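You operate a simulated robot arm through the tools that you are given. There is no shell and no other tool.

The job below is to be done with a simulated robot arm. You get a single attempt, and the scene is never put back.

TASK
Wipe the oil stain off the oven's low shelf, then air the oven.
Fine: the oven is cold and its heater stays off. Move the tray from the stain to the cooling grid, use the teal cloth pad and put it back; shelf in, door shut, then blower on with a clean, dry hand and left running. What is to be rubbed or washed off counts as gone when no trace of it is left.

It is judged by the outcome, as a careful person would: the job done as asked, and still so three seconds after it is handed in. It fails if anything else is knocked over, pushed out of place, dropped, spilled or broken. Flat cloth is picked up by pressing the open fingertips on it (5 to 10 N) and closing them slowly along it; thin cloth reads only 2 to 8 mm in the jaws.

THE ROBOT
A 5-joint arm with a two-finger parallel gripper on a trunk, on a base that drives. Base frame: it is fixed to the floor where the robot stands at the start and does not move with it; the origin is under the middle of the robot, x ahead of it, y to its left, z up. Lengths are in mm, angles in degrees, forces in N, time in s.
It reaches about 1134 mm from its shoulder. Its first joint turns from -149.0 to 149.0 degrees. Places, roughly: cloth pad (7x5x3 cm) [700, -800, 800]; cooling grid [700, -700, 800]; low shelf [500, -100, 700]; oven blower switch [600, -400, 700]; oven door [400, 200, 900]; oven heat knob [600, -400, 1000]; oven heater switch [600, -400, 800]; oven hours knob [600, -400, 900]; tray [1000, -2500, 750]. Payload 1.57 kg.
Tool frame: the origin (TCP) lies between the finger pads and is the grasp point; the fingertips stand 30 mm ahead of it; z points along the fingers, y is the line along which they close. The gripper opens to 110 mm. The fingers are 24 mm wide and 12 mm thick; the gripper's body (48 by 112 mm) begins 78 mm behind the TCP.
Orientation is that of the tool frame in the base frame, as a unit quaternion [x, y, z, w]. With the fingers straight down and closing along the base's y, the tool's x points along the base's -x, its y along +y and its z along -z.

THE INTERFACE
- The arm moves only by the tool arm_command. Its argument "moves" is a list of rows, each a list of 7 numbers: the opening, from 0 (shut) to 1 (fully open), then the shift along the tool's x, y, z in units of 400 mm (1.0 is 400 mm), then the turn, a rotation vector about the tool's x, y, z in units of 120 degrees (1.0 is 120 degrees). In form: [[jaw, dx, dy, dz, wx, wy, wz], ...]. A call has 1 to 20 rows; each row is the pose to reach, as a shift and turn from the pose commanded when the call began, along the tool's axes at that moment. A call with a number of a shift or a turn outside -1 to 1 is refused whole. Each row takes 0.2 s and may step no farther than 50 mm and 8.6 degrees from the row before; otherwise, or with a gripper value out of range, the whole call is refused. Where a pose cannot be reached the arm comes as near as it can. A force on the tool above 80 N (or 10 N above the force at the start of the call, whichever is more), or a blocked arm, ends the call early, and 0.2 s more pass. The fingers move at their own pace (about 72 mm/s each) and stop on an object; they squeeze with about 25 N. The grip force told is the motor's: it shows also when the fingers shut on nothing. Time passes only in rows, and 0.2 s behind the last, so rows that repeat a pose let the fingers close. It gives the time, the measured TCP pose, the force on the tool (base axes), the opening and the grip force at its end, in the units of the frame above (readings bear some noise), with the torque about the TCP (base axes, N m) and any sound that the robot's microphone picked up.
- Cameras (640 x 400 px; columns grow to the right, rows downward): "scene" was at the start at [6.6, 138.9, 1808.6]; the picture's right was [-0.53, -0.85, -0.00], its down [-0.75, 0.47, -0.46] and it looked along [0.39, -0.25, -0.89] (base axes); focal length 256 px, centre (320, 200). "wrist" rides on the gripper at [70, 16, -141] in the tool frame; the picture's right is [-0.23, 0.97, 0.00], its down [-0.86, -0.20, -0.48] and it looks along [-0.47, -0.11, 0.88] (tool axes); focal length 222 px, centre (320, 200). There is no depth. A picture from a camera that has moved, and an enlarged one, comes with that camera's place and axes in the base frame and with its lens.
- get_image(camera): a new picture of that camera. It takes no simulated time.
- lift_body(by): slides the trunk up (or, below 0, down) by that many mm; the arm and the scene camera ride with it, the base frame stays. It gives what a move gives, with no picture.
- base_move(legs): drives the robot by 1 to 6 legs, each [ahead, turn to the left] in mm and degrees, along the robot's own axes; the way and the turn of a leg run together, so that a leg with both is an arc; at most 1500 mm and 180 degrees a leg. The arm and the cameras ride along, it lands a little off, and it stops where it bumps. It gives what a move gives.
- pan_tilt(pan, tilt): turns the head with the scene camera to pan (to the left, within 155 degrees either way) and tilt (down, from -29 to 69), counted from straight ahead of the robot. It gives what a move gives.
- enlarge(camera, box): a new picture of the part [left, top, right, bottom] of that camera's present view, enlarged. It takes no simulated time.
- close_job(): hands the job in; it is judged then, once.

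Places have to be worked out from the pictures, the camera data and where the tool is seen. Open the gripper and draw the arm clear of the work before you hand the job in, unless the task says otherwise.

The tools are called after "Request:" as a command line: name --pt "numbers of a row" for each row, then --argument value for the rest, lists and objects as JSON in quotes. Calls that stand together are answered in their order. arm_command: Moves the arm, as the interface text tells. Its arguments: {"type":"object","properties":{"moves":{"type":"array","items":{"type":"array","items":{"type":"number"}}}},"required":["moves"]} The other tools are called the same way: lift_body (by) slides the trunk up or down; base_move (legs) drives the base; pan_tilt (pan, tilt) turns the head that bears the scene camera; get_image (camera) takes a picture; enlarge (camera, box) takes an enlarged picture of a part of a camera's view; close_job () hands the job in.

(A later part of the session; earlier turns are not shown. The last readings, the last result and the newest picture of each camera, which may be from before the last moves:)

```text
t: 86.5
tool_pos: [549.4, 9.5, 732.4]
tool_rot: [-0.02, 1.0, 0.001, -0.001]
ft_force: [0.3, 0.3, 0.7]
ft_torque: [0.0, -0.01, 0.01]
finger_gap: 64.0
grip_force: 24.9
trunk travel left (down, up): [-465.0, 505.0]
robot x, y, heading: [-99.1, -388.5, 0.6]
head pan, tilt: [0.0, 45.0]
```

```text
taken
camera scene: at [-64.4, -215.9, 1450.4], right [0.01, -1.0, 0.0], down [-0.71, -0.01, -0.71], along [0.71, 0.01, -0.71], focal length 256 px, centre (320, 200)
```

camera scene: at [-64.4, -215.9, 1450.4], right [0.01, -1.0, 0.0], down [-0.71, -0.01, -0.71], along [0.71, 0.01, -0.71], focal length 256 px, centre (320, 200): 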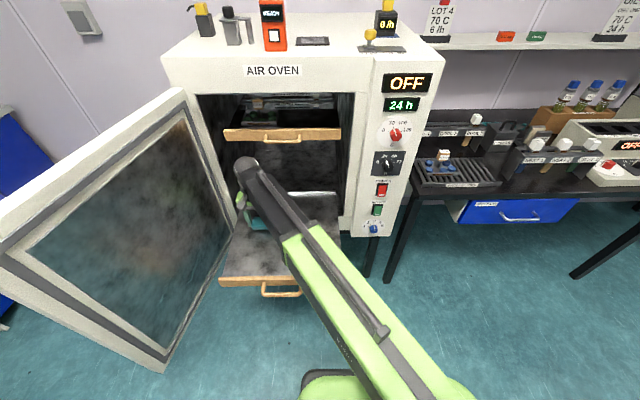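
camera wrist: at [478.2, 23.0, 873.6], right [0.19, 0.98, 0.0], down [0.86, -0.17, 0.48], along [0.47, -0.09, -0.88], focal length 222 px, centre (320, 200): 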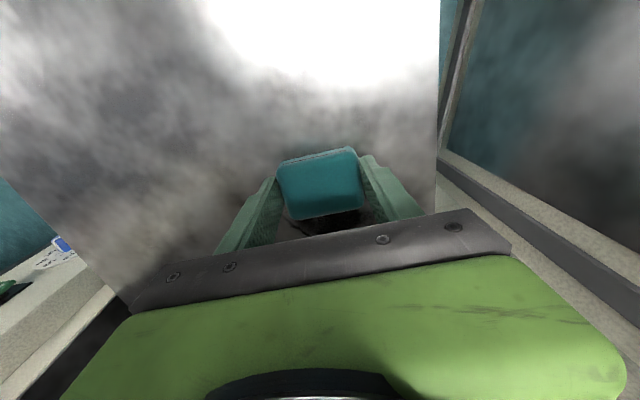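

Lower stepwise until the pad presses on the shelf.

Request:
lift_body --by -10

Request:
lift_body --by -3

Request:
lift_body --by -2

```text
t: 87.1
tool_pos: [549.2, 10.1, 722.3]
tool_rot: [-0.018, 1.0, 0.001, 0.0]
ft_force: [0.7, -0.4, -0.5]
ft_torque: [-0.01, 0.0, -0.02]
finger_gap: 63.5
grip_force: 24.8
trunk travel left (down, up): [-455.0, 515.0]
robot x, y, heading: [-99.3, -386.5, 0.7]
head pan, tilt: [0.0, 45.0]
```

```text
t: 87.6
tool_pos: [550.7, 9.1, 719.4]
tool_rot: [-0.018, 1.0, 0.0, -0.001]
ft_force: [-1.0, 0.7, 0.5]
ft_torque: [-0.01, -0.01, 0.02]
finger_gap: 63.5
grip_force: 25.6
trunk travel left (down, up): [-452.0, 518.0]
robot x, y, heading: [-94.0, -384.9, 0.5]
head pan, tilt: [0.0, 45.0]
```

```text
t: 88.2
tool_pos: [548.9, 10.0, 718.5]
tool_rot: [-0.019, 1.0, 0.002, 0.001]
ft_force: [6.6, 2.6, 28.1]
ft_torque: [0.02, -0.15, -0.01]
finger_gap: 63.6
grip_force: 25.4
trunk travel left (down, up): [-450.0, 520.0]
robot x, y, heading: [-99.6, -386.3, 0.5]
head pan, tilt: [0.0, 45.0]
```

Contact at TCP≈719; 28 N is more than needed, ease up 1 mm.

Request:
lift_body --by 1

```text
t: 88.7
tool_pos: [548.7, 8.9, 719.2]
tool_rot: [-0.018, 1.0, 0.0, 0.0]
ft_force: [3.3, 2.4, 16.1]
ft_torque: [0.09, -0.21, -0.01]
finger_gap: 63.9
grip_force: 25.0
trunk travel left (down, up): [-451.0, 519.0]
robot x, y, heading: [-100.8, -386.0, 0.5]
head pan, tilt: [0.0, 45.0]
```

16 N press. First a test stroke along y at this x to check force behaviour.

Request:
arm_command --pt "0 0 0.04 0 0 0 0" --pt "0 0 0.08 0 0 0 0" --pt "0 0 0.12 0 0 0 0" --pt "0 0 0.08 0 0 0 0" --pt "0 0 0.04 0 0 0 0" --pt "0 0 0 0 0 0 0" --pt "0 0 -0.04 0 0 0 0" --pt "0 0 -0.08 0 0 0 0" --pt "0 0 -0.125 0 0 0 0"

Request:
get_image --camera "wrist"

```text
t: 90.7
tool_pos: [551.9, -40.3, 719.4]
tool_rot: [-0.019, 1.0, 0.001, 0.0]
ft_force: [0.6, 4.2, 11.9]
ft_torque: [0.2, -0.02, 0.02]
finger_gap: 63.7
grip_force: 24.6
trunk travel left (down, up): [-451.0, 519.0]
robot x, y, heading: [-97.1, -385.3, 0.3]
head pan, tilt: [0.0, 45.0]
```

```text
taken
camera wrist: at [479.3, -27.6, 860.0], right [0.19, 0.98, 0.0], down [0.86, -0.17, 0.48], along [0.47, -0.09, -0.88], focal length 222 px, centre (320, 200)
```

wrist: 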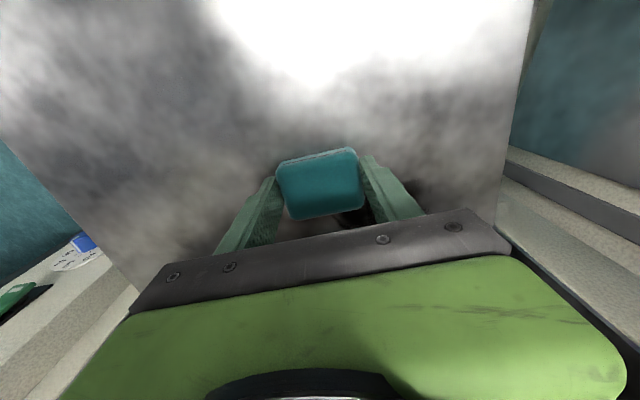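

Works well at 12 N. Continue the zigzag toward the back.

Request:
arm_command --pt "0 -0.035 0 0 0 0 0" --pt "0 -0.035 0.05 0 0 0 0" --pt "0 -0.035 0.1 0 0 0 0" --pt "0 -0.035 0.15 0 0 0 0" --pt "0 -0.035 0.2 0 0 0 0" --pt "0 -0.035 0.25 0 0 0 0" --pt "0 -0.075 0.25 0 0 0 0" --pt "0 -0.075 0.2 0 0 0 0" --pt "0 -0.075 0.15 0 0 0 0" --pt "0 -0.075 0.1 0 0 0 0" --pt "0 -0.075 0.05 0 0 0 0" --pt "0 -0.075 0 0 0 0 0" --pt "0 -0.115 0 0 0 0 0" --pt "0 -0.115 0.05 0 0 0 0" --pt "0 -0.115 0.1 0 0 0 0" --pt "0 -0.115 0.15 0 0 0 0" --pt "0 -0.115 0.2 0 0 0 0" --pt "0 -0.115 0.25 0 0 0 0"

Request:
get_image --camera "wrist"

Request:
enlarge --camera "scene" --box '[200, 100, 360, 300]'

```text
t: 94.5
tool_pos: [594.6, 60.3, 718.7]
tool_rot: [-0.018, 1.0, 0.0, -0.001]
ft_force: [0.5, -1.1, 5.6]
ft_torque: [-0.05, 0.0, 0.0]
finger_gap: 63.7
grip_force: 24.7
trunk travel left (down, up): [-451.0, 519.0]
robot x, y, heading: [-95.9, -387.8, 0.7]
head pan, tilt: [0.0, 45.0]
```

```text
taken
camera wrist: at [523.3, 73.1, 859.9], right [0.19, 0.98, 0.0], down [0.86, -0.17, 0.48], along [0.47, -0.09, -0.88], focal length 222 px, centre (320, 200)
```

wrist: 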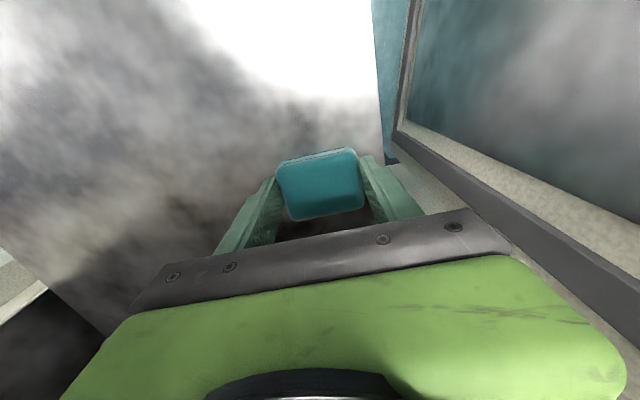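

```text
2.00 times, centred on (280, 200) of scene
camera zoom: at [-64.8, -216.4, 1436.5], right [0.01, -1.0, 0.0], down [-0.71, -0.01, -0.71], along [0.71, 0.01, -0.71], focal length 513 px, centre (400, 200)
```

zoom: 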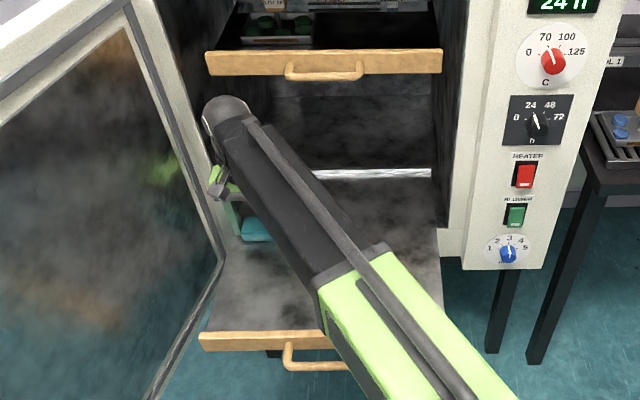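

Force eased to 5.6 N at this reach; add 1 mm of press and do the back lines (x up to 632).

Request:
lift_body --by -1

Request:
arm_command --pt "0 -0.035 0 0 0 0 0" --pt "0 -0.035 -0.05 0 0 0 0" --pt "0 -0.035 -0.1 0 0 0 0" --pt "0 -0.035 -0.15 0 0 0 0" --pt "0 -0.035 -0.2 0 0 0 0" --pt "0 -0.035 -0.25 0 0 0 0" --pt "0 -0.07 -0.25 0 0 0 0" --pt "0 -0.07 -0.2 0 0 0 0" --pt "0 -0.07 -0.15 0 0 0 0" --pt "0 -0.07 -0.1 0 0 0 0" --pt "0 -0.07 -0.05 0 0 0 0" --pt "0 -0.07 0 0 0 0 0" --pt "0 -0.09 0 0 0 0 0" --pt "0 -0.09 -0.05 0 0 0 0" --pt "0 -0.09 -0.1 0 0 0 0" --pt "0 -0.09 -0.15 0 0 0 0" --pt "0 -0.09 -0.2 0 0 0 0" --pt "0 -0.09 -0.25 0 0 0 0"

Request:
get_image --camera "wrist"

```text
t: 95.0
tool_pos: [594.4, 60.2, 719.3]
tool_rot: [-0.02, 1.0, 0.0, 0.0]
ft_force: [1.7, 0.3, 16.5]
ft_torque: [-0.05, -0.07, 0.01]
finger_gap: 63.7
grip_force: 25.4
trunk travel left (down, up): [-450.0, 520.0]
robot x, y, heading: [-96.4, -384.7, 0.3]
head pan, tilt: [0.0, 45.0]
```

```text
t: 98.8
tool_pos: [634.4, -37.5, 717.3]
tool_rot: [-0.019, 1.0, 0.0, 0.0]
ft_force: [0.1, 3.2, 12.8]
ft_torque: [0.17, 0.0, -0.01]
finger_gap: 63.8
grip_force: 24.7
trunk travel left (down, up): [-450.0, 520.0]
robot x, y, heading: [-97.3, -384.8, 0.3]
head pan, tilt: [0.0, 45.0]
```

```text
taken
camera wrist: at [562.4, -24.4, 859.2], right [0.19, 0.98, 0.0], down [0.86, -0.17, 0.48], along [0.47, -0.09, -0.88], focal length 222 px, centre (320, 200)
```

wrist: 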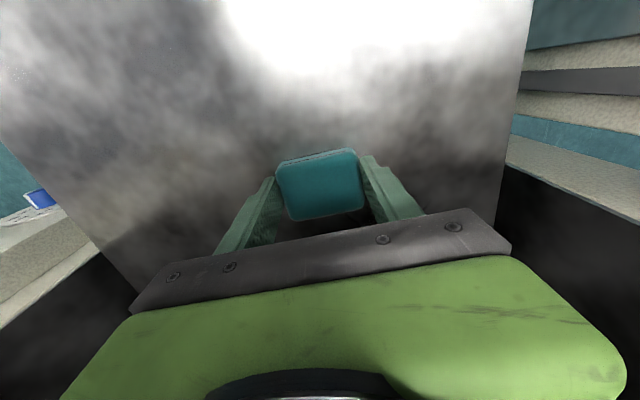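

Second pass, working back toward the front over the same area.

Request:
arm_command --pt "0 0.02 0.05 0 0 0 0" --pt "0 0.02 0.1 0 0 0 0" --pt "0 0.02 0.15 0 0 0 0" --pt "0 0.02 0.2 0 0 0 0" --pt "0 0.02 0.25 0 0 0 0" --pt "0 0.06 0.25 0 0 0 0" --pt "0 0.06 0.2 0 0 0 0" --pt "0 0.06 0.15 0 0 0 0" --pt "0 0.06 0.1 0 0 0 0" --pt "0 0.06 0.05 0 0 0 0" --pt "0 0.06 0 0 0 0 0" --pt "0 0.1 0 0 0 0 0" --pt "0 0.1 0.05 0 0 0 0" --pt "0 0.1 0.1 0 0 0 0" --pt "0 0.1 0.15 0 0 0 0" --pt "0 0.1 0.2 0 0 0 0" --pt "0 0.1 0.25 0 0 0 0"

Request:
arm_command --pt "0 0.04 0 0 0 0 0" --pt "0 0.04 -0.05 0 0 0 0" --pt "0 0.04 -0.1 0 0 0 0" --pt "0 0.04 -0.15 0 0 0 0" --pt "0 0.04 -0.2 0 0 0 0" --pt "0 0.04 -0.25 0 0 0 0" --pt "0 0.08 -0.25 0 0 0 0" --pt "0 0.08 -0.2 0 0 0 0" --pt "0 0.08 -0.15 0 0 0 0" --pt "0 0.08 -0.1 0 0 0 0" --pt "0 0.08 -0.05 0 0 0 0" --pt "0 0.08 0 0 0 0 0" --pt "0 0.12 0 0 0 0 0" --pt "0 0.12 -0.05 0 0 0 0" --pt "0 0.12 -0.1 0 0 0 0" --pt "0 0.12 -0.15 0 0 0 0" --pt "0 0.12 -0.2 0 0 0 0" --pt "0 0.12 -0.25 0 0 0 0"

Request:
get_image --camera "wrist"

```text
t: 102.4
tool_pos: [591.7, 61.2, 717.6]
tool_rot: [-0.019, 1.0, -0.001, 0.0]
ft_force: [0.0, -3.2, 8.4]
ft_torque: [-0.13, -0.01, 0.0]
finger_gap: 63.8
grip_force: 24.5
trunk travel left (down, up): [-450.0, 520.0]
robot x, y, heading: [-91.9, -389.7, 0.5]
head pan, tilt: [0.0, 45.0]
```

```text
t: 106.2
tool_pos: [545.5, -41.9, 717.8]
tool_rot: [-0.019, 1.0, -0.001, -0.001]
ft_force: [0.3, 0.7, 6.9]
ft_torque: [0.11, 0.02, -0.01]
finger_gap: 63.8
grip_force: 24.8
trunk travel left (down, up): [-450.0, 520.0]
robot x, y, heading: [-102.2, -383.9, 0.3]
head pan, tilt: [0.0, 45.0]
```

```text
taken
camera wrist: at [474.1, -29.3, 858.8], right [0.19, 0.98, 0.0], down [0.86, -0.17, 0.48], along [0.47, -0.09, -0.88], focal length 222 px, centre (320, 200)
```

wrist: 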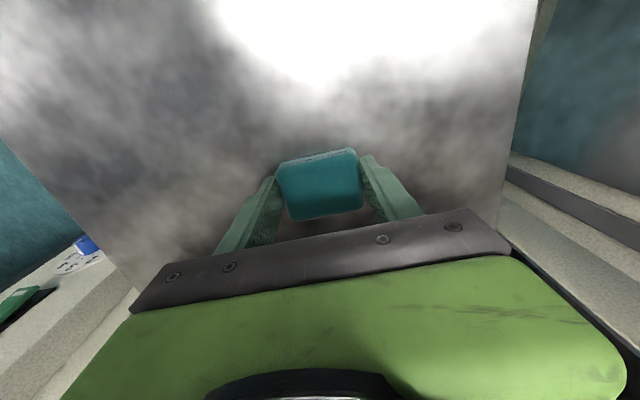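

Lift off and move aside to inspect the spot.

Request:
lift_body --by 236

Request:
arm_command --pt "0 0.02 -0.1 0 0 0 0" --pt "0 0.04 -0.2 0 0 0 0" --pt "0 0.06 -0.3 0 0 0 0" --pt "0 0.08 -0.4 0 0 0 0" --pt "0 0.1 -0.45 0 0 0 0" --pt "0 0.1 -0.45 0 0 0 0"

Request:
enlarge --camera "wrist" --box '[340, 70, 560, 220]'

Request:
enlarge --camera "scene" --box '[220, 200, 360, 330]'

Request:
enlarge --camera "scene" --box '[250, 230, 300, 270]'

```text
t: 108.7
tool_pos: [545.2, -41.7, 953.4]
tool_rot: [-0.019, 1.0, 0.0, -0.001]
ft_force: [-0.1, 0.0, -0.7]
ft_torque: [-0.01, 0.01, -0.03]
finger_gap: 63.7
grip_force: 24.9
trunk travel left (down, up): [-686.0, 284.0]
robot x, y, heading: [-99.5, -387.2, 0.3]
head pan, tilt: [0.0, 45.0]
```

```text
t: 110.0
tool_pos: [513.8, -222.1, 954.0]
tool_rot: [-0.019, 1.0, 0.0, -0.001]
ft_force: [-0.1, 0.1, -0.6]
ft_torque: [0.0, 0.0, -0.01]
finger_gap: 63.9
grip_force: 25.1
trunk travel left (down, up): [-686.0, 284.0]
robot x, y, heading: [-99.8, -387.3, 0.4]
head pan, tilt: [0.0, 45.0]
```

```text
2.67 times, centred on (450, 145) of wrist
camera zoom: at [442.2, -210.0, 1094.5], right [0.19, 0.98, 0.0], down [0.86, -0.17, 0.48], along [0.47, -0.09, -0.88], focal length 592 px, centre (-27, 347)
```

zoom: 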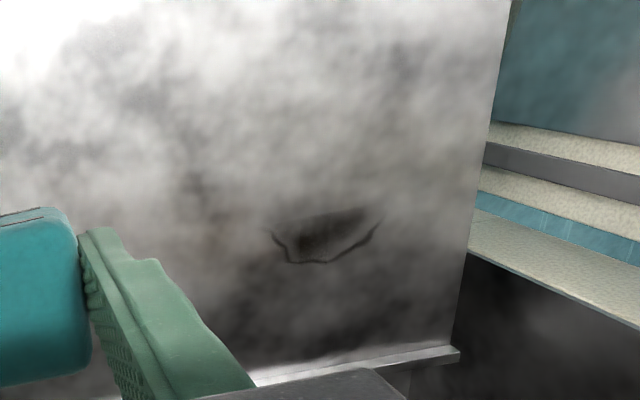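

```text
3.08 times, centred on (290, 265) of scene
camera zoom: at [-64.4, -215.9, 1671.4], right [0.01, -1.0, 0.0], down [-0.71, -0.01, -0.71], along [0.71, 0.01, -0.71], focal length 789 px, centre (412, 0)
```

zoom: 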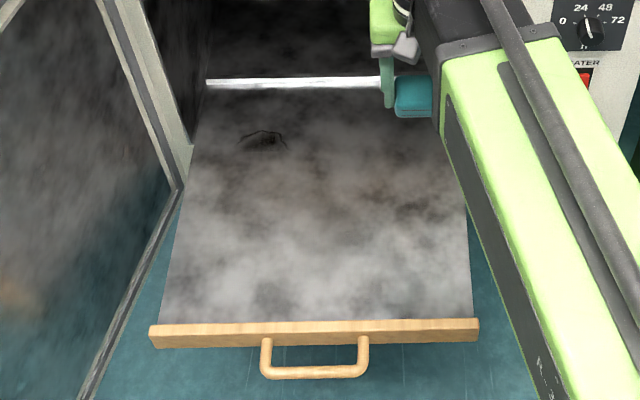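

```text
10.00 times, centred on (275, 250) of scene
camera zoom: at [-64.4, -215.9, 1671.4], right [0.01, -1.0, 0.0], down [-0.71, -0.01, -0.71], along [0.71, 0.01, -0.71], focal length 2565 px, centre (770, -300)
```

zoom: 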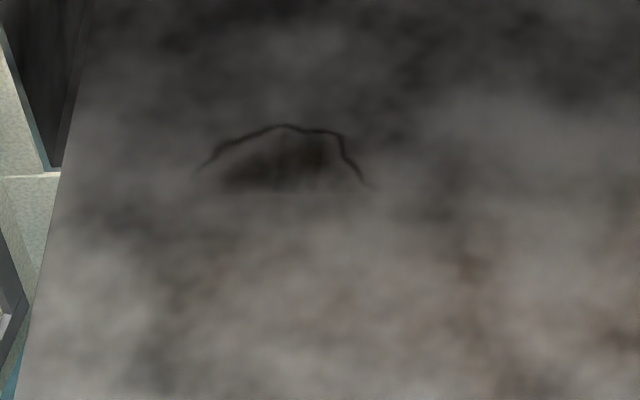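

The near part is clean but x≥607 remains: comparing frames, the sliding shelf was pushed in ~30 mm by friction whenever I stepped in x under load (and drawn back after). So I'll lift between lines and stroke only along y. Position over the remaining part.

Request:
arm_command --pt "0 -0.03 0.095 0 0 0 0" --pt "0 -0.06 0.19 0 0 0 0" --pt "0 -0.1 0.285 0 0 0 0" --pt "0 -0.15 0.38 0 0 0 0" --pt "0 -0.2 0.47 0 0 0 0" --pt "0 -0.26 0.55 0 0 0 0" --pt "0 -0.2965 0.57 0 0 0 0" --pt "0 -0.2965 0.57 0 0 0 0"

Request:
lift_body --by -231

Request:
lift_body --by -4

Request:
enlarge --camera "scene" --box '[200, 100, 360, 300]'

```text
t: 111.8
tool_pos: [621.6, 9.8, 953.8]
tool_rot: [-0.018, 1.0, 0.001, -0.001]
ft_force: [-0.1, 0.3, 0.3]
ft_torque: [-0.03, 0.02, -0.02]
finger_gap: 63.7
grip_force: 25.6
trunk travel left (down, up): [-686.0, 284.0]
robot x, y, heading: [-99.5, -387.8, 0.5]
head pan, tilt: [0.0, 45.0]
```

```text
t: 114.3
tool_pos: [621.9, 10.0, 722.3]
tool_rot: [-0.018, 1.0, 0.0, 0.0]
ft_force: [1.2, -0.5, -0.9]
ft_torque: [0.03, 0.01, -0.01]
finger_gap: 63.9
grip_force: 25.3
trunk travel left (down, up): [-455.0, 515.0]
robot x, y, heading: [-96.4, -391.0, 0.6]
head pan, tilt: [0.0, 45.0]
```

```text
t: 114.8
tool_pos: [622.7, 9.5, 717.9]
tool_rot: [-0.018, 1.0, 0.001, -0.001]
ft_force: [-0.3, 0.5, -0.4]
ft_torque: [-0.02, -0.03, -0.04]
finger_gap: 63.8
grip_force: 24.8
trunk travel left (down, up): [-451.0, 519.0]
robot x, y, heading: [-95.0, -386.1, 0.4]
head pan, tilt: [0.0, 45.0]
```

```text
2.00 times, centred on (280, 200) of scene
camera zoom: at [-64.4, -215.9, 1436.4], right [0.01, -1.0, 0.0], down [-0.71, -0.01, -0.71], along [0.71, 0.01, -0.71], focal length 513 px, centre (400, 200)
```

zoom: 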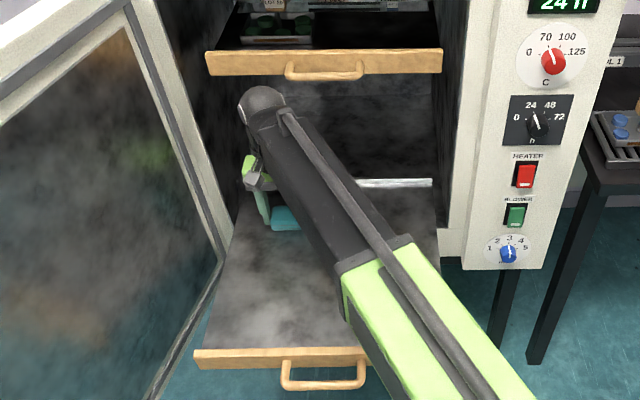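

Confirmed (shelf front now at row 350 versus 333 mid-wipe). Lower by 1 mm steps to contact.

Request:
lift_body --by -1

Request:
lift_body --by -1

```text
t: 115.3
tool_pos: [622.1, 8.0, 717.8]
tool_rot: [-0.019, 1.0, 0.0, -0.001]
ft_force: [1.5, 0.1, 4.7]
ft_torque: [0.05, -0.06, 0.01]
finger_gap: 63.6
grip_force: 25.1
trunk travel left (down, up): [-450.0, 520.0]
robot x, y, heading: [-95.2, -387.6, 0.2]
head pan, tilt: [0.0, 45.0]
```

```text
t: 115.8
tool_pos: [622.2, 9.1, 716.7]
tool_rot: [-0.018, 1.0, 0.0, 0.0]
ft_force: [4.1, 2.8, 17.6]
ft_torque: [0.04, -0.17, -0.01]
finger_gap: 63.6
grip_force: 24.9
trunk travel left (down, up): [-449.0, 521.0]
robot x, y, heading: [-100.1, -386.8, 0.5]
head pan, tilt: [0.0, 45.0]
```

Contact with ≈17 N. Pure y-strokes, twice across.

Request:
arm_command --pt "0 -0.002 0.05 0 0 0 0" --pt "0 -0.004 0.1 0 0 0 0" --pt "0 -0.005 0.13 0 0 0 0" --pt "0 -0.003 0.08 0 0 0 0" --pt "0 -0.001 0.03 0 0 0 0" --pt "0 0.001 -0.02 0 0 0 0" --pt "0 0.003 -0.07 0 0 0 0" --pt "0 0.005 -0.125 0 0 0 0" --pt "0 0.003 -0.07 0 0 0 0" --pt "0 0.001 -0.02 0 0 0 0" --pt "0 -0.001 0.03 0 0 0 0" --pt "0 -0.003 0.08 0 0 0 0" --pt "0 -0.005 0.13 0 0 0 0" --pt "0 -0.003 0.08 0 0 0 0" --pt "0 -0.001 0.03 0 0 0 0" --pt "0 0.001 -0.02 0 0 0 0" --pt "0 0.003 -0.07 0 0 0 0" --pt "0 0.005 -0.125 0 0 0 0"

Request:
lift_body --by 6

Request:
enlarge --camera "scene" --box '[200, 100, 360, 300]'

Request:
get_image --camera "wrist"

```text
t: 119.6
tool_pos: [622.4, -41.9, 716.8]
tool_rot: [-0.018, 1.0, 0.0, 0.0]
ft_force: [-0.5, 3.9, 12.2]
ft_torque: [0.18, -0.02, -0.04]
finger_gap: 63.8
grip_force: 25.3
trunk travel left (down, up): [-449.0, 521.0]
robot x, y, heading: [-98.8, -384.6, 0.4]
head pan, tilt: [0.0, 45.0]
```

```text
t: 120.2
tool_pos: [622.6, -41.9, 721.4]
tool_rot: [-0.018, 1.0, 0.001, -0.001]
ft_force: [-1.0, -0.3, -0.2]
ft_torque: [0.0, 0.0, 0.03]
finger_gap: 63.8
grip_force: 25.4
trunk travel left (down, up): [-455.0, 515.0]
robot x, y, heading: [-98.8, -389.5, 0.4]
head pan, tilt: [0.0, 45.0]
```

```text
2.00 times, centred on (280, 200) of scene
camera zoom: at [-64.2, -215.9, 1440.3], right [0.01, -1.0, 0.0], down [-0.71, -0.01, -0.71], along [0.71, 0.01, -0.71], focal length 513 px, centre (400, 200)
```

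zoom: 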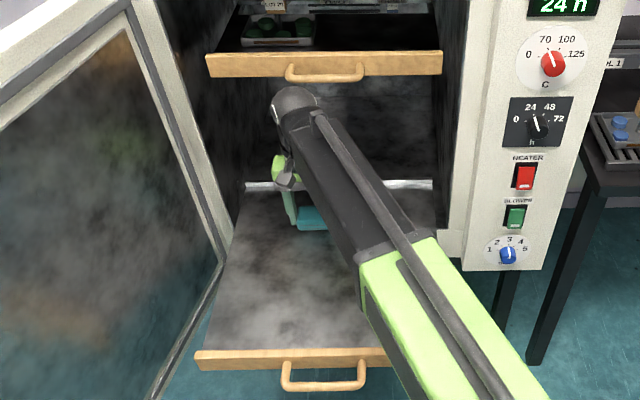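

```text
taken
camera wrist: at [550.9, -28.6, 863.4], right [0.19, 0.98, 0.0], down [0.86, -0.17, 0.48], along [0.47, -0.09, -0.88], focal length 222 px, centre (320, 200)
```

wrist: 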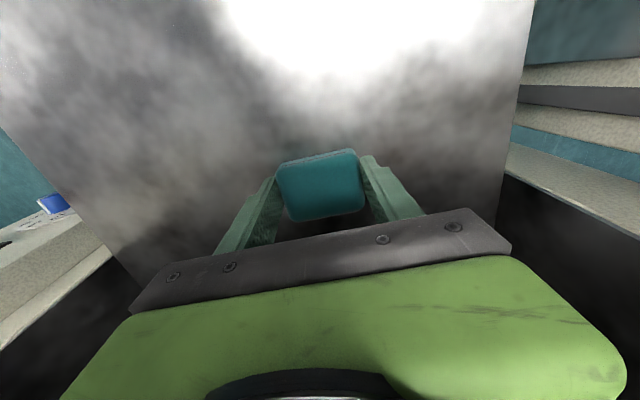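

Shelf stayed put this time. Next line at x≈636, same procedure.

Request:
arm_command --pt "0 -0.034 0 0 0 0 0" --pt "0 -0.034 0 0 0 0 0"

Request:
lift_body --by -6

Request:
arm_command --pt "0 -0.002 0.05 0 0 0 0" --pt "0 -0.004 0.1 0 0 0 0" --pt "0 -0.006 0.15 0 0 0 0" --pt "0 -0.008 0.2 0 0 0 0" --pt "0 -0.0095 0.255 0 0 0 0" --pt "0 -0.008 0.2 0 0 0 0" --pt "0 -0.006 0.15 0 0 0 0" --pt "0 -0.004 0.1 0 0 0 0" --pt "0 -0.002 0.05 0 0 0 0" --pt "0 0 0 0 0 0 0" --pt "0 -0.002 0.05 0 0 0 0" --pt "0 -0.004 0.1 0 0 0 0" --pt "0 -0.006 0.15 0 0 0 0" --pt "0 -0.008 0.2 0 0 0 0" --pt "0 -0.0095 0.255 0 0 0 0"

Request:
lift_body --by 6

```text
t: 120.8
tool_pos: [635.9, -42.0, 722.0]
tool_rot: [-0.019, 1.0, -0.001, -0.001]
ft_force: [1.0, -0.8, 0.3]
ft_torque: [0.03, 0.01, 0.02]
finger_gap: 63.7
grip_force: 24.9
trunk travel left (down, up): [-455.0, 515.0]
robot x, y, heading: [-97.8, -385.1, 0.6]
head pan, tilt: [0.0, 45.0]
```

```text
t: 121.3
tool_pos: [635.8, -40.7, 717.9]
tool_rot: [-0.019, 1.0, 0.0, 0.0]
ft_force: [2.5, 0.9, 10.1]
ft_torque: [0.04, -0.05, -0.01]
finger_gap: 63.5
grip_force: 25.0
trunk travel left (down, up): [-449.0, 521.0]
robot x, y, heading: [-96.9, -384.6, 0.5]
head pan, tilt: [0.0, 45.0]
```

```text
t: 124.5
tool_pos: [635.7, 61.0, 716.7]
tool_rot: [-0.018, 1.0, 0.0, 0.0]
ft_force: [-0.6, -2.5, 7.7]
ft_torque: [-0.1, 0.01, -0.02]
finger_gap: 64.0
grip_force: 25.0
trunk travel left (down, up): [-449.0, 521.0]
robot x, y, heading: [-96.6, -386.6, 0.4]
head pan, tilt: [0.0, 45.0]
```

```text
t: 125.1
tool_pos: [634.4, 62.9, 720.6]
tool_rot: [-0.019, 1.0, 0.0, -0.001]
ft_force: [-0.6, -0.8, 0.5]
ft_torque: [-0.01, 0.03, 0.0]
finger_gap: 63.8
grip_force: 25.3
trunk travel left (down, up): [-455.0, 515.0]
robot x, y, heading: [-97.2, -385.4, 0.2]
head pan, tilt: [0.0, 45.0]
```

One more line at x≈607 for overlap, then inspect.

Request:
arm_command --pt "0 0.07 0 0 0 0 0" --pt "0 0.07 0 0 0 0 0"

Request:
lift_body --by -6

Request:
arm_command --pt "0 0.002 -0.05 0 0 0 0" --pt "0 0.004 -0.1 0 0 0 0" --pt "0 0.006 -0.15 0 0 0 0" --pt "0 0.008 -0.2 0 0 0 0" --pt "0 0.0095 -0.255 0 0 0 0" --pt "0 0.008 -0.2 0 0 0 0" --pt "0 0.006 -0.15 0 0 0 0" --pt "0 0.004 -0.1 0 0 0 0" --pt "0 0.002 -0.05 0 0 0 0" --pt "0 0 0 0 0 0 0" --pt "0 0.002 -0.05 0 0 0 0" --pt "0 0.004 -0.1 0 0 0 0" --pt "0 0.006 -0.15 0 0 0 0" --pt "0 0.008 -0.2 0 0 0 0" --pt "0 0.0095 -0.255 0 0 0 0"

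Request:
lift_body --by 236

Request:
arm_command --pt "0 0.05 -0.05 0 0 0 0" --pt "0 0.11 -0.12 0 0 0 0" --pt "0 0.17 -0.2 0 0 0 0" --pt "0 0.22 -0.3 0 0 0 0" --pt "0 0.25 -0.4 0 0 0 0" --pt "0 0.25 -0.47 0 0 0 0" --pt "0 0.25 -0.47 0 0 0 0"

Request:
enlarge --camera "wrist" --box '[340, 70, 560, 220]'

Request:
enlarge --camera "scene" --box '[245, 225, 305, 273]'

```text
t: 125.7
tool_pos: [607.3, 60.9, 722.6]
tool_rot: [-0.019, 1.0, 0.0, -0.001]
ft_force: [0.0, 0.2, 0.3]
ft_torque: [0.01, 0.0, -0.01]
finger_gap: 64.0
grip_force: 25.3
trunk travel left (down, up): [-455.0, 515.0]
robot x, y, heading: [-97.3, -384.6, 0.5]
head pan, tilt: [0.0, 45.0]
```

```text
t: 126.2
tool_pos: [606.1, 60.8, 716.6]
tool_rot: [-0.018, 1.0, 0.0, 0.0]
ft_force: [1.0, 1.8, 7.7]
ft_torque: [0.01, -0.08, -0.01]
finger_gap: 63.8
grip_force: 25.0
trunk travel left (down, up): [-449.0, 521.0]
robot x, y, heading: [-94.1, -385.4, 0.2]
head pan, tilt: [0.0, 45.0]
```

```text
t: 129.4
tool_pos: [606.0, -41.7, 717.0]
tool_rot: [-0.018, 1.0, 0.0, -0.001]
ft_force: [-1.6, 2.0, 6.2]
ft_torque: [0.09, 0.02, 0.0]
finger_gap: 63.8
grip_force: 24.7
trunk travel left (down, up): [-449.0, 521.0]
robot x, y, heading: [-97.1, -385.3, 0.3]
head pan, tilt: [0.0, 45.0]
```

```text
t: 131.9
tool_pos: [607.3, -41.3, 952.4]
tool_rot: [-0.018, 1.0, 0.0, -0.001]
ft_force: [-0.4, -0.5, -0.7]
ft_torque: [0.02, -0.03, 0.0]
finger_gap: 63.9
grip_force: 25.0
trunk travel left (down, up): [-685.0, 285.0]
robot x, y, heading: [-95.5, -387.1, 0.4]
head pan, tilt: [0.0, 45.0]
```

```text
t: 133.5
tool_pos: [514.8, -230.9, 952.9]
tool_rot: [-0.019, 1.0, 0.0, 0.0]
ft_force: [0.8, 0.3, -0.8]
ft_torque: [-0.06, 0.0, 0.03]
finger_gap: 64.0
grip_force: 25.1
trunk travel left (down, up): [-685.0, 285.0]
robot x, y, heading: [-97.5, -388.6, 0.2]
head pan, tilt: [0.0, 45.0]
```

```text
2.67 times, centred on (450, 145) of wrist
camera zoom: at [443.4, -217.9, 1093.5], right [0.19, 0.98, 0.0], down [0.86, -0.17, 0.48], along [0.47, -0.09, -0.88], focal length 592 px, centre (-27, 347)
```

zoom: 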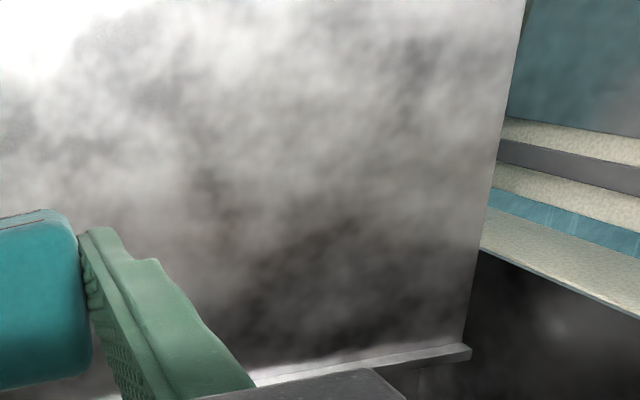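

```text
8.33 times, centred on (275, 249) of scene
camera zoom: at [-64.4, -216.0, 1670.4], right [0.01, -1.0, 0.0], down [-0.71, -0.01, -0.71], along [0.71, 0.01, -0.71], focal length 2138 px, centre (695, -208)
```

zoom: 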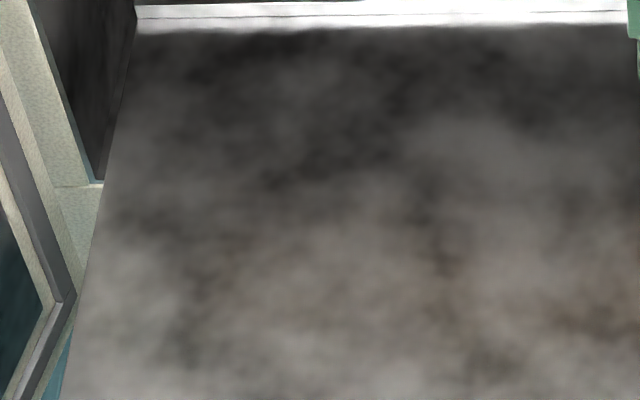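

The stain looks gone. I check for faint traces with stronger zooms.

Request:
enlarge --camera "wrist" --box '[420, 100, 510, 190]'

Request:
enlarge --camera "scene" --box '[240, 225, 345, 310]'

Request:
enlarge --camera "wrist" --box '[270, 130, 370, 230]'

```text
4.44 times, centred on (465, 145) of wrist
camera zoom: at [443.4, -217.9, 1093.5], right [0.19, 0.98, 0.0], down [0.86, -0.17, 0.48], along [0.47, -0.09, -0.88], focal length 987 px, centre (-324, 444)
```

zoom: 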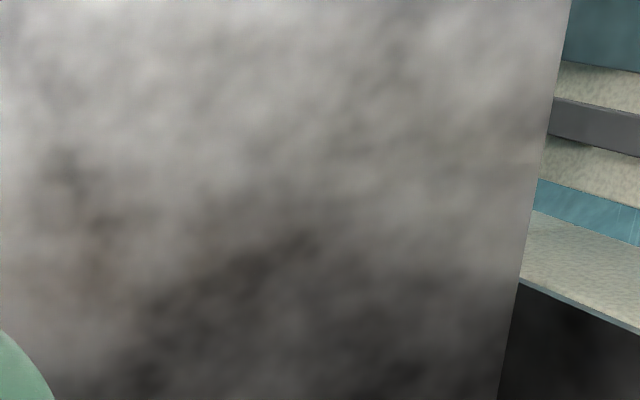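

```text
4.71 times, centred on (292, 268) of scene
camera zoom: at [-64.4, -216.0, 1670.4], right [0.01, -1.0, 0.0], down [-0.71, -0.01, -0.71], along [0.71, 0.01, -0.71], focal length 1207 px, centre (449, -118)
```

zoom: 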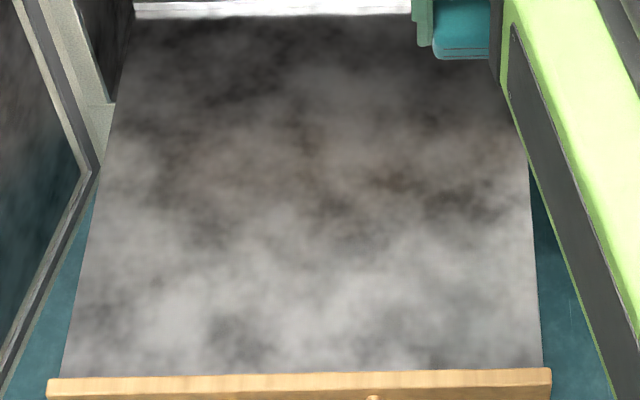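

```text
4.00 times, centred on (320, 180) of wrist
camera zoom: at [443.4, -217.9, 1093.5], right [0.19, 0.98, 0.0], down [0.86, -0.17, 0.48], along [0.47, -0.09, -0.88], focal length 888 px, centre (320, 280)
```

zoom: 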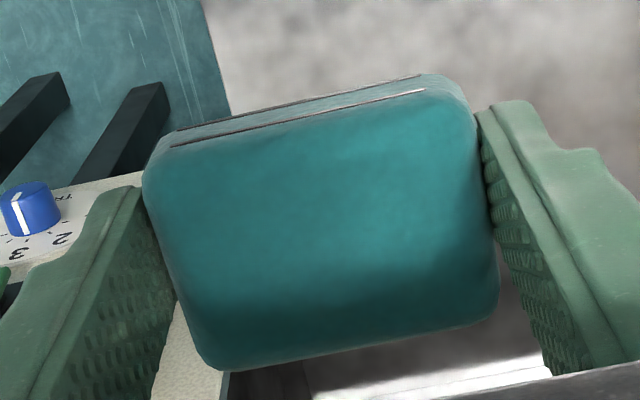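

No trace left. Now carry the pad back: arc right past the panel, then forward with the base.

Request:
arm_command --pt "0 -0.0165 -0.095 0 0 0 0" --pt "0 -0.028 -0.191 0 0 0 0" --pt "0 -0.034 -0.2875 0 0 0 0" --pt "0 -0.033 -0.384 0 0 0 0" --pt "0 -0.027 -0.48 0 0 0 0" --pt "0 -0.015 -0.5755 0 0 0 0" --pt "0 0.003 -0.67 0 0 0 0" --pt "0 0.026 -0.764 0 0 0 0" --pt "0 0.026 -0.764 0 0 0 0"

Request:
arm_command --pt "0 0.038 -0.09 0 0 0 0" --pt "0 0.076 -0.18 0 0 0 0" --pt "0 0.115 -0.27 0 0 0 0" --pt "0 0.153 -0.358 0 0 0 0" --pt "0 0.153 -0.358 0 0 0 0"

Request:
base_move --legs '[[100, 0]]'

Request:
get_image --camera "wrist"

```text
t: 135.5
tool_pos: [517.1, -538.6, 951.7]
tool_rot: [-0.019, 1.0, 0.001, -0.001]
ft_force: [-0.5, 0.6, -0.9]
ft_torque: [0.01, -0.01, 0.01]
finger_gap: 63.9
grip_force: 24.9
out of reach, approached as far as the arm can: row 6
trunk travel left (down, up): [-685.0, 285.0]
robot x, y, heading: [-97.2, -385.7, 0.3]
head pan, tilt: [0.0, 45.0]
```

```text
t: 136.7
tool_pos: [458.6, -683.9, 952.7]
tool_rot: [-0.019, 1.0, 0.0, 0.0]
ft_force: [0.7, 0.1, 0.0]
ft_torque: [-0.01, -0.03, -0.02]
finger_gap: 63.8
grip_force: 24.4
trunk travel left (down, up): [-685.0, 285.0]
robot x, y, heading: [-95.7, -389.2, 0.5]
head pan, tilt: [0.0, 45.0]
```

```text
t: 137.8
tool_pos: [560.8, -683.2, 950.4]
tool_rot: [-0.018, 1.0, 0.0, 0.0]
ft_force: [-0.1, -0.4, -0.7]
ft_torque: [-0.04, 0.02, 0.0]
finger_gap: 64.0
grip_force: 25.1
trunk travel left (down, up): [-685.0, 285.0]
robot x, y, heading: [4.5, -388.8, 0.3]
head pan, tilt: [0.0, 45.0]
```

```text
taken
camera wrist: at [489.0, -670.4, 1093.1], right [0.19, 0.98, 0.0], down [0.86, -0.17, 0.48], along [0.47, -0.09, -0.88], focal length 222 px, centre (320, 200)
```

wrist: 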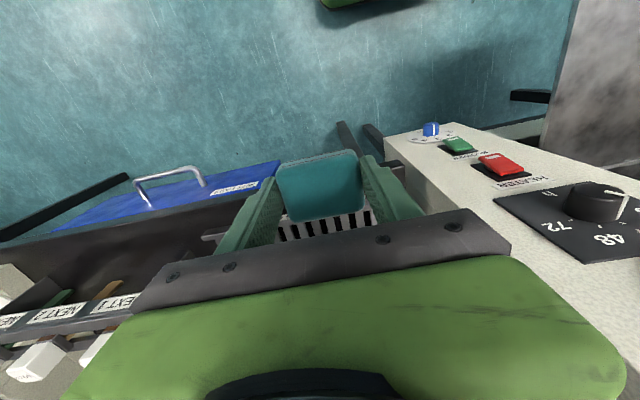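

Now out to the pad's home spot: first right, then forward (keeping well off the tray's handle).

Request:
arm_command --pt "0 -0.02 -0.09 0 0 0 0" --pt "0 -0.04 -0.19 0 0 0 0" --pt "0 -0.07 -0.28 0 0 0 0" --pt "0 -0.13 -0.36 0 0 0 0" --pt "0 -0.22 -0.3835 0 0 0 0" --pt "0 -0.31 -0.3835 0 0 0 0" --pt "0 -0.39 -0.3835 0 0 0 0" --pt "0 -0.431 -0.3835 0 0 0 0" --pt "0 -0.431 -0.3835 0 0 0 0"

Request:
get_image --camera "wrist"

```text
t: 139.8
tool_pos: [737.8, -830.8, 952.3]
tool_rot: [-0.019, 1.0, 0.0, 0.0]
ft_force: [0.8, 0.1, 0.5]
ft_torque: [0.03, 0.0, 0.02]
finger_gap: 64.0
grip_force: 25.4
trunk travel left (down, up): [-685.0, 285.0]
robot x, y, heading: [5.7, -386.3, 0.3]
head pan, tilt: [0.0, 45.0]
```

```text
taken
camera wrist: at [666.3, -817.0, 1093.6], right [0.19, 0.98, 0.0], down [0.86, -0.17, 0.48], along [0.47, -0.09, -0.88], focal length 222 px, centre (320, 200)
```

wrist: 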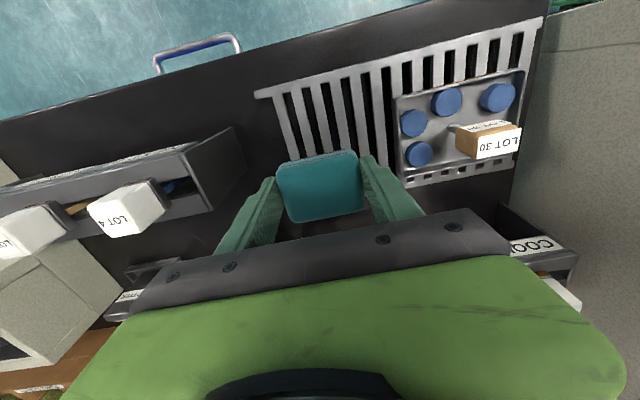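

On target. Lower toward the grid.

Request:
lift_body --by -90

Request:
lift_body --by -3

Request:
lift_body --by -1

```text
t: 141.1
tool_pos: [738.9, -829.8, 862.7]
tool_rot: [-0.019, 1.0, -0.001, -0.001]
ft_force: [0.1, -0.9, -0.3]
ft_torque: [0.03, 0.01, 0.02]
finger_gap: 63.6
grip_force: 25.1
trunk travel left (down, up): [-595.0, 375.0]
robot x, y, heading: [2.0, -387.2, 0.2]
head pan, tilt: [0.0, 45.0]
```

```text
t: 141.6
tool_pos: [737.7, -829.7, 858.7]
tool_rot: [-0.019, 1.0, 0.001, -0.001]
ft_force: [-0.1, -0.3, -0.3]
ft_torque: [-0.04, 0.03, -0.01]
finger_gap: 63.8
grip_force: 24.9
trunk travel left (down, up): [-592.0, 378.0]
robot x, y, heading: [4.6, -387.2, 0.4]
head pan, tilt: [0.0, 45.0]
```

```text
t: 142.1
tool_pos: [737.5, -830.5, 858.7]
tool_rot: [-0.018, 1.0, 0.0, -0.001]
ft_force: [-0.8, -0.5, -0.2]
ft_torque: [0.03, -0.03, 0.0]
finger_gap: 64.1
grip_force: 24.5
trunk travel left (down, up): [-591.0, 379.0]
robot x, y, heading: [5.9, -385.7, 0.4]
head pan, tilt: [0.0, 45.0]
```

Request:
lift_body --by -1

Request:
lift_body --by -1

```text
t: 142.6
tool_pos: [738.4, -829.3, 857.4]
tool_rot: [-0.018, 1.0, 0.001, -0.001]
ft_force: [0.6, -0.1, -1.0]
ft_torque: [0.01, -0.03, 0.02]
finger_gap: 64.1
grip_force: 24.9
trunk travel left (down, up): [-590.0, 380.0]
robot x, y, heading: [6.0, -384.3, 0.5]
head pan, tilt: [0.0, 45.0]
```

```text
t: 143.1
tool_pos: [737.6, -831.3, 856.9]
tool_rot: [-0.018, 1.0, 0.001, 0.0]
ft_force: [0.5, -0.5, 5.1]
ft_torque: [0.02, -0.03, -0.02]
finger_gap: 63.8
grip_force: 25.0
trunk travel left (down, up): [-589.0, 381.0]
robot x, y, heading: [2.6, -389.0, 0.4]
head pan, tilt: [0.0, 45.0]
```

Contact with 5 N; release the pad and rise.

Request:
arm_command --pt "0.6 0 0 0 0 0 0" --pt "0.68 0 0 0 0 0 0" --pt "0.75 0 0 0 0 0 0" --pt "0.8 0 0 0 0 0 0" --pt "0.8 0 0 0 0 0 0"

Request:
lift_body --by 95

Request:
get_image --camera "wrist"

Request:
enlarge --camera "wrist" --box '[230, 70, 430, 220]'

```text
t: 144.3
tool_pos: [737.7, -830.4, 856.6]
tool_rot: [-0.018, 1.0, 0.0, -0.001]
ft_force: [-0.1, 0.5, 0.2]
ft_torque: [-0.01, -0.02, 0.03]
finger_gap: 88.4
grip_force: 0.1
trunk travel left (down, up): [-589.0, 381.0]
robot x, y, heading: [8.3, -382.9, 0.4]
head pan, tilt: [0.0, 45.0]
```

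```text
t: 145.6
tool_pos: [736.9, -830.1, 952.3]
tool_rot: [-0.018, 1.0, 0.0, 0.0]
ft_force: [-0.5, -0.2, 0.5]
ft_torque: [-0.02, 0.0, -0.01]
finger_gap: 87.7
grip_force: 0.1
trunk travel left (down, up): [-684.0, 286.0]
robot x, y, heading: [3.6, -385.9, 0.5]
head pan, tilt: [0.0, 45.0]
```

```text
taken
camera wrist: at [666.1, -817.2, 1092.5], right [0.19, 0.98, 0.0], down [0.86, -0.17, 0.48], along [0.47, -0.09, -0.88], focal length 222 px, centre (320, 200)
```

wrist: 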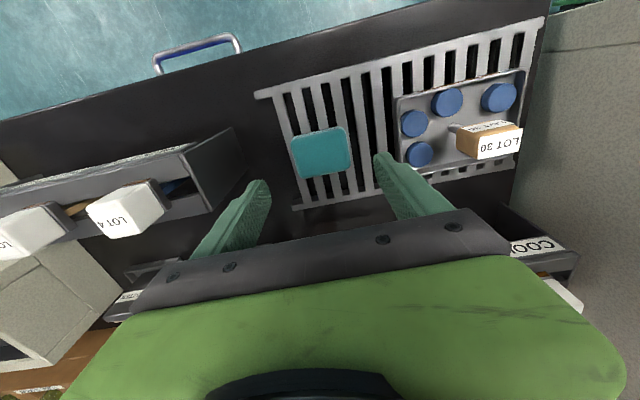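

```text
2.67 times, centred on (330, 145) of wrist
camera zoom: at [666.1, -817.2, 1092.5], right [0.19, 0.98, 0.0], down [0.86, -0.17, 0.48], along [0.47, -0.09, -0.88], focal length 592 px, centre (293, 347)
```

zoom: 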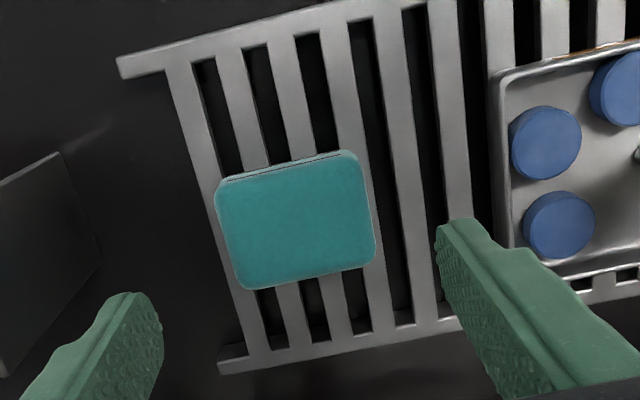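

Pad is back where it was and the fingers look clean. Next the shelf: I'll reposition the robot straight in front of the shelf's right half (y≈−205) so I can push its wooden front horizontally. First retract the arm from the bench.

Request:
arm_command --pt "0.5 0.06 0.04 0 0 0 0" --pt "0.2 0.15 0.09 0 0 0 0" --pt "0 0.24 0.15 0 0 0 0" --pt "0 0.33 0.23 0 0 0 0" --pt "0 0.4 0.31 0 0 0 0" --pt "0 0.43 0.38 0 0 0 0" --pt "0 0.43 0.38 0 0 0 0"

Request:
base_move --legs '[[-350, -30], [-350, 30]]'

Request:
get_image --camera "scene"

```text
t: 147.2
tool_pos: [561.3, -685.4, 951.7]
tool_rot: [-0.018, 1.0, -0.001, -0.002]
ft_force: [-0.1, -0.8, -0.2]
ft_torque: [0.0, 0.01, 0.04]
finger_gap: 0.2
grip_force: 21.6
trunk travel left (down, up): [-684.0, 286.0]
robot x, y, heading: [2.8, -384.7, 0.5]
head pan, tilt: [0.0, 45.0]
```

```text
t: 151.4
tool_pos: [-115.7, -511.5, 951.7]
tool_rot: [-0.021, 1.0, 0.0, 0.0]
ft_force: [-0.2, 0.1, -0.6]
ft_torque: [-0.05, 0.05, -0.03]
finger_gap: 0.1
grip_force: 21.8
trunk travel left (down, up): [-684.0, 286.0]
robot x, y, heading: [-675.1, -188.4, 1.2]
head pan, tilt: [0.0, 45.0]
```

```text
taken
camera scene: at [-647.1, -21.8, 1669.6], right [0.02, -1.0, 0.0], down [-0.71, -0.01, -0.71], along [0.71, 0.02, -0.71], focal length 256 px, centre (320, 200)
```

scene: 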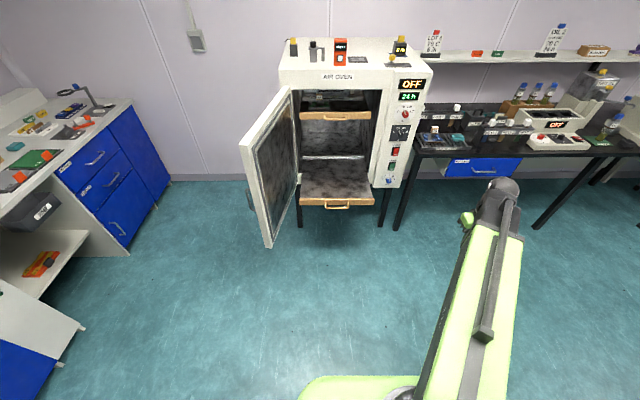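

Robot is at about (−675, −190). I swing the arm to straight ahead (tip line y≈−206), then tilt the gripper up to horizontal pointing at the oven.

Request:
arm_command --pt "0 -0.023 0.0945 0 0 0 0.004" --pt "0 -0.046 0.189 0 0 0 0.008" --pt "0 -0.069 0.2835 0 0 0 0.012" --pt "0 -0.092 0.378 0 0 0 0.016" --pt "0 -0.115 0.4725 0 0 0 0.02" --pt "0 -0.138 0.567 0 0 0 0.024" --pt "0 -0.161 0.6615 0 0 0 0.028" --pt "0 -0.184 0.756 0 0 0 0.0325" --pt "0 -0.184 0.756 0 0 0 0.0325"

```text
t: 153.4
tool_pos: [-55.3, -204.5, 952.1]
tool_rot: [0.014, 1.0, 0.0, 0.0]
ft_force: [0.3, 0.6, 0.3]
ft_torque: [0.0, -0.01, 0.04]
finger_gap: 0.0
grip_force: 21.3
trunk travel left (down, up): [-684.0, 286.0]
robot x, y, heading: [-672.4, -191.7, 1.2]
head pan, tilt: [0.0, 45.0]
```

Now tilt the gripper about the wrist from pointing down to pointing straight ahead.

Request:
arm_command --pt "0 -0.085 0 -0.0061 0 -0.0682 0" --pt "0 -0.1683 0 -0.0242 0 -0.1363 0" --pt "0 -0.2483 0 -0.054 0 -0.2046 0" --pt "0 -0.3231 0 -0.0949 0 -0.2728 0" --pt "0 -0.3913 0 -0.146 0 -0.3409 0" --pt "0 -0.4515 0 -0.2062 0 -0.4091 0" --pt "0 -0.5026 0 -0.2744 0 -0.4773 0" --pt "0 -0.5435 0 -0.3493 0 -0.5454 0" --pt "0 -0.5733 0 -0.4292 0 -0.6137 0" --pt "0 -0.5914 0 -0.5125 0 -0.6818 0" --pt "0 -0.5975 0 -0.5975 0 -0.75 0" --pt "0 -0.5975 0 -0.5975 0 -0.75 0"

Request:
get_image --camera "scene"

Request:
get_image --camera "wrist"

```text
t: 156.0
tool_pos: [184.3, -213.8, 1190.0]
tool_rot: [0.01, 0.707, -0.01, 0.707]
ft_force: [-0.9, -0.4, 0.3]
ft_torque: [-0.02, 0.02, 0.0]
finger_gap: 0.0
grip_force: 21.1
trunk travel left (down, up): [-684.0, 286.0]
robot x, y, heading: [-678.4, -193.8, 1.1]
head pan, tilt: [0.0, 45.0]
```

```text
taken
camera scene: at [-645.7, -20.5, 1669.4], right [0.02, -1.0, 0.0], down [-0.71, -0.01, -0.71], along [0.71, 0.01, -0.71], focal length 256 px, centre (320, 200)
```

scene: 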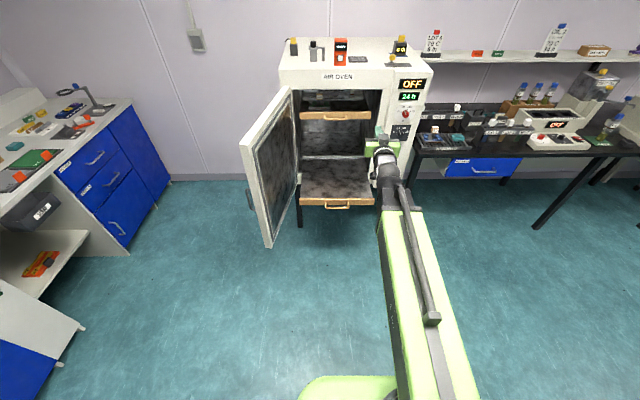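

```text
taken
camera wrist: at [41.1, -193.5, 1119.5], right [0.03, 0.97, 0.23], down [-0.48, -0.19, 0.85], along [0.87, -0.13, 0.47], focal length 222 px, centre (320, 200)
```

wrist: 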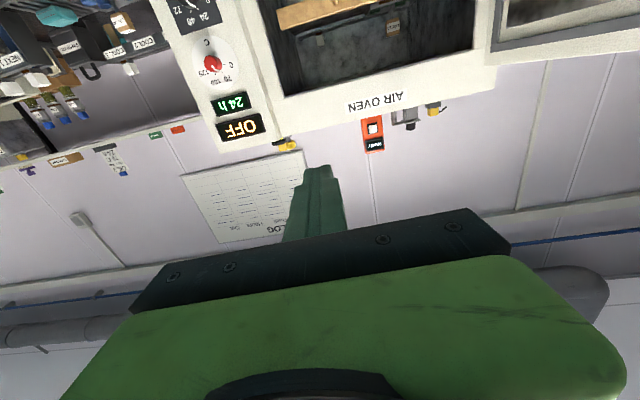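

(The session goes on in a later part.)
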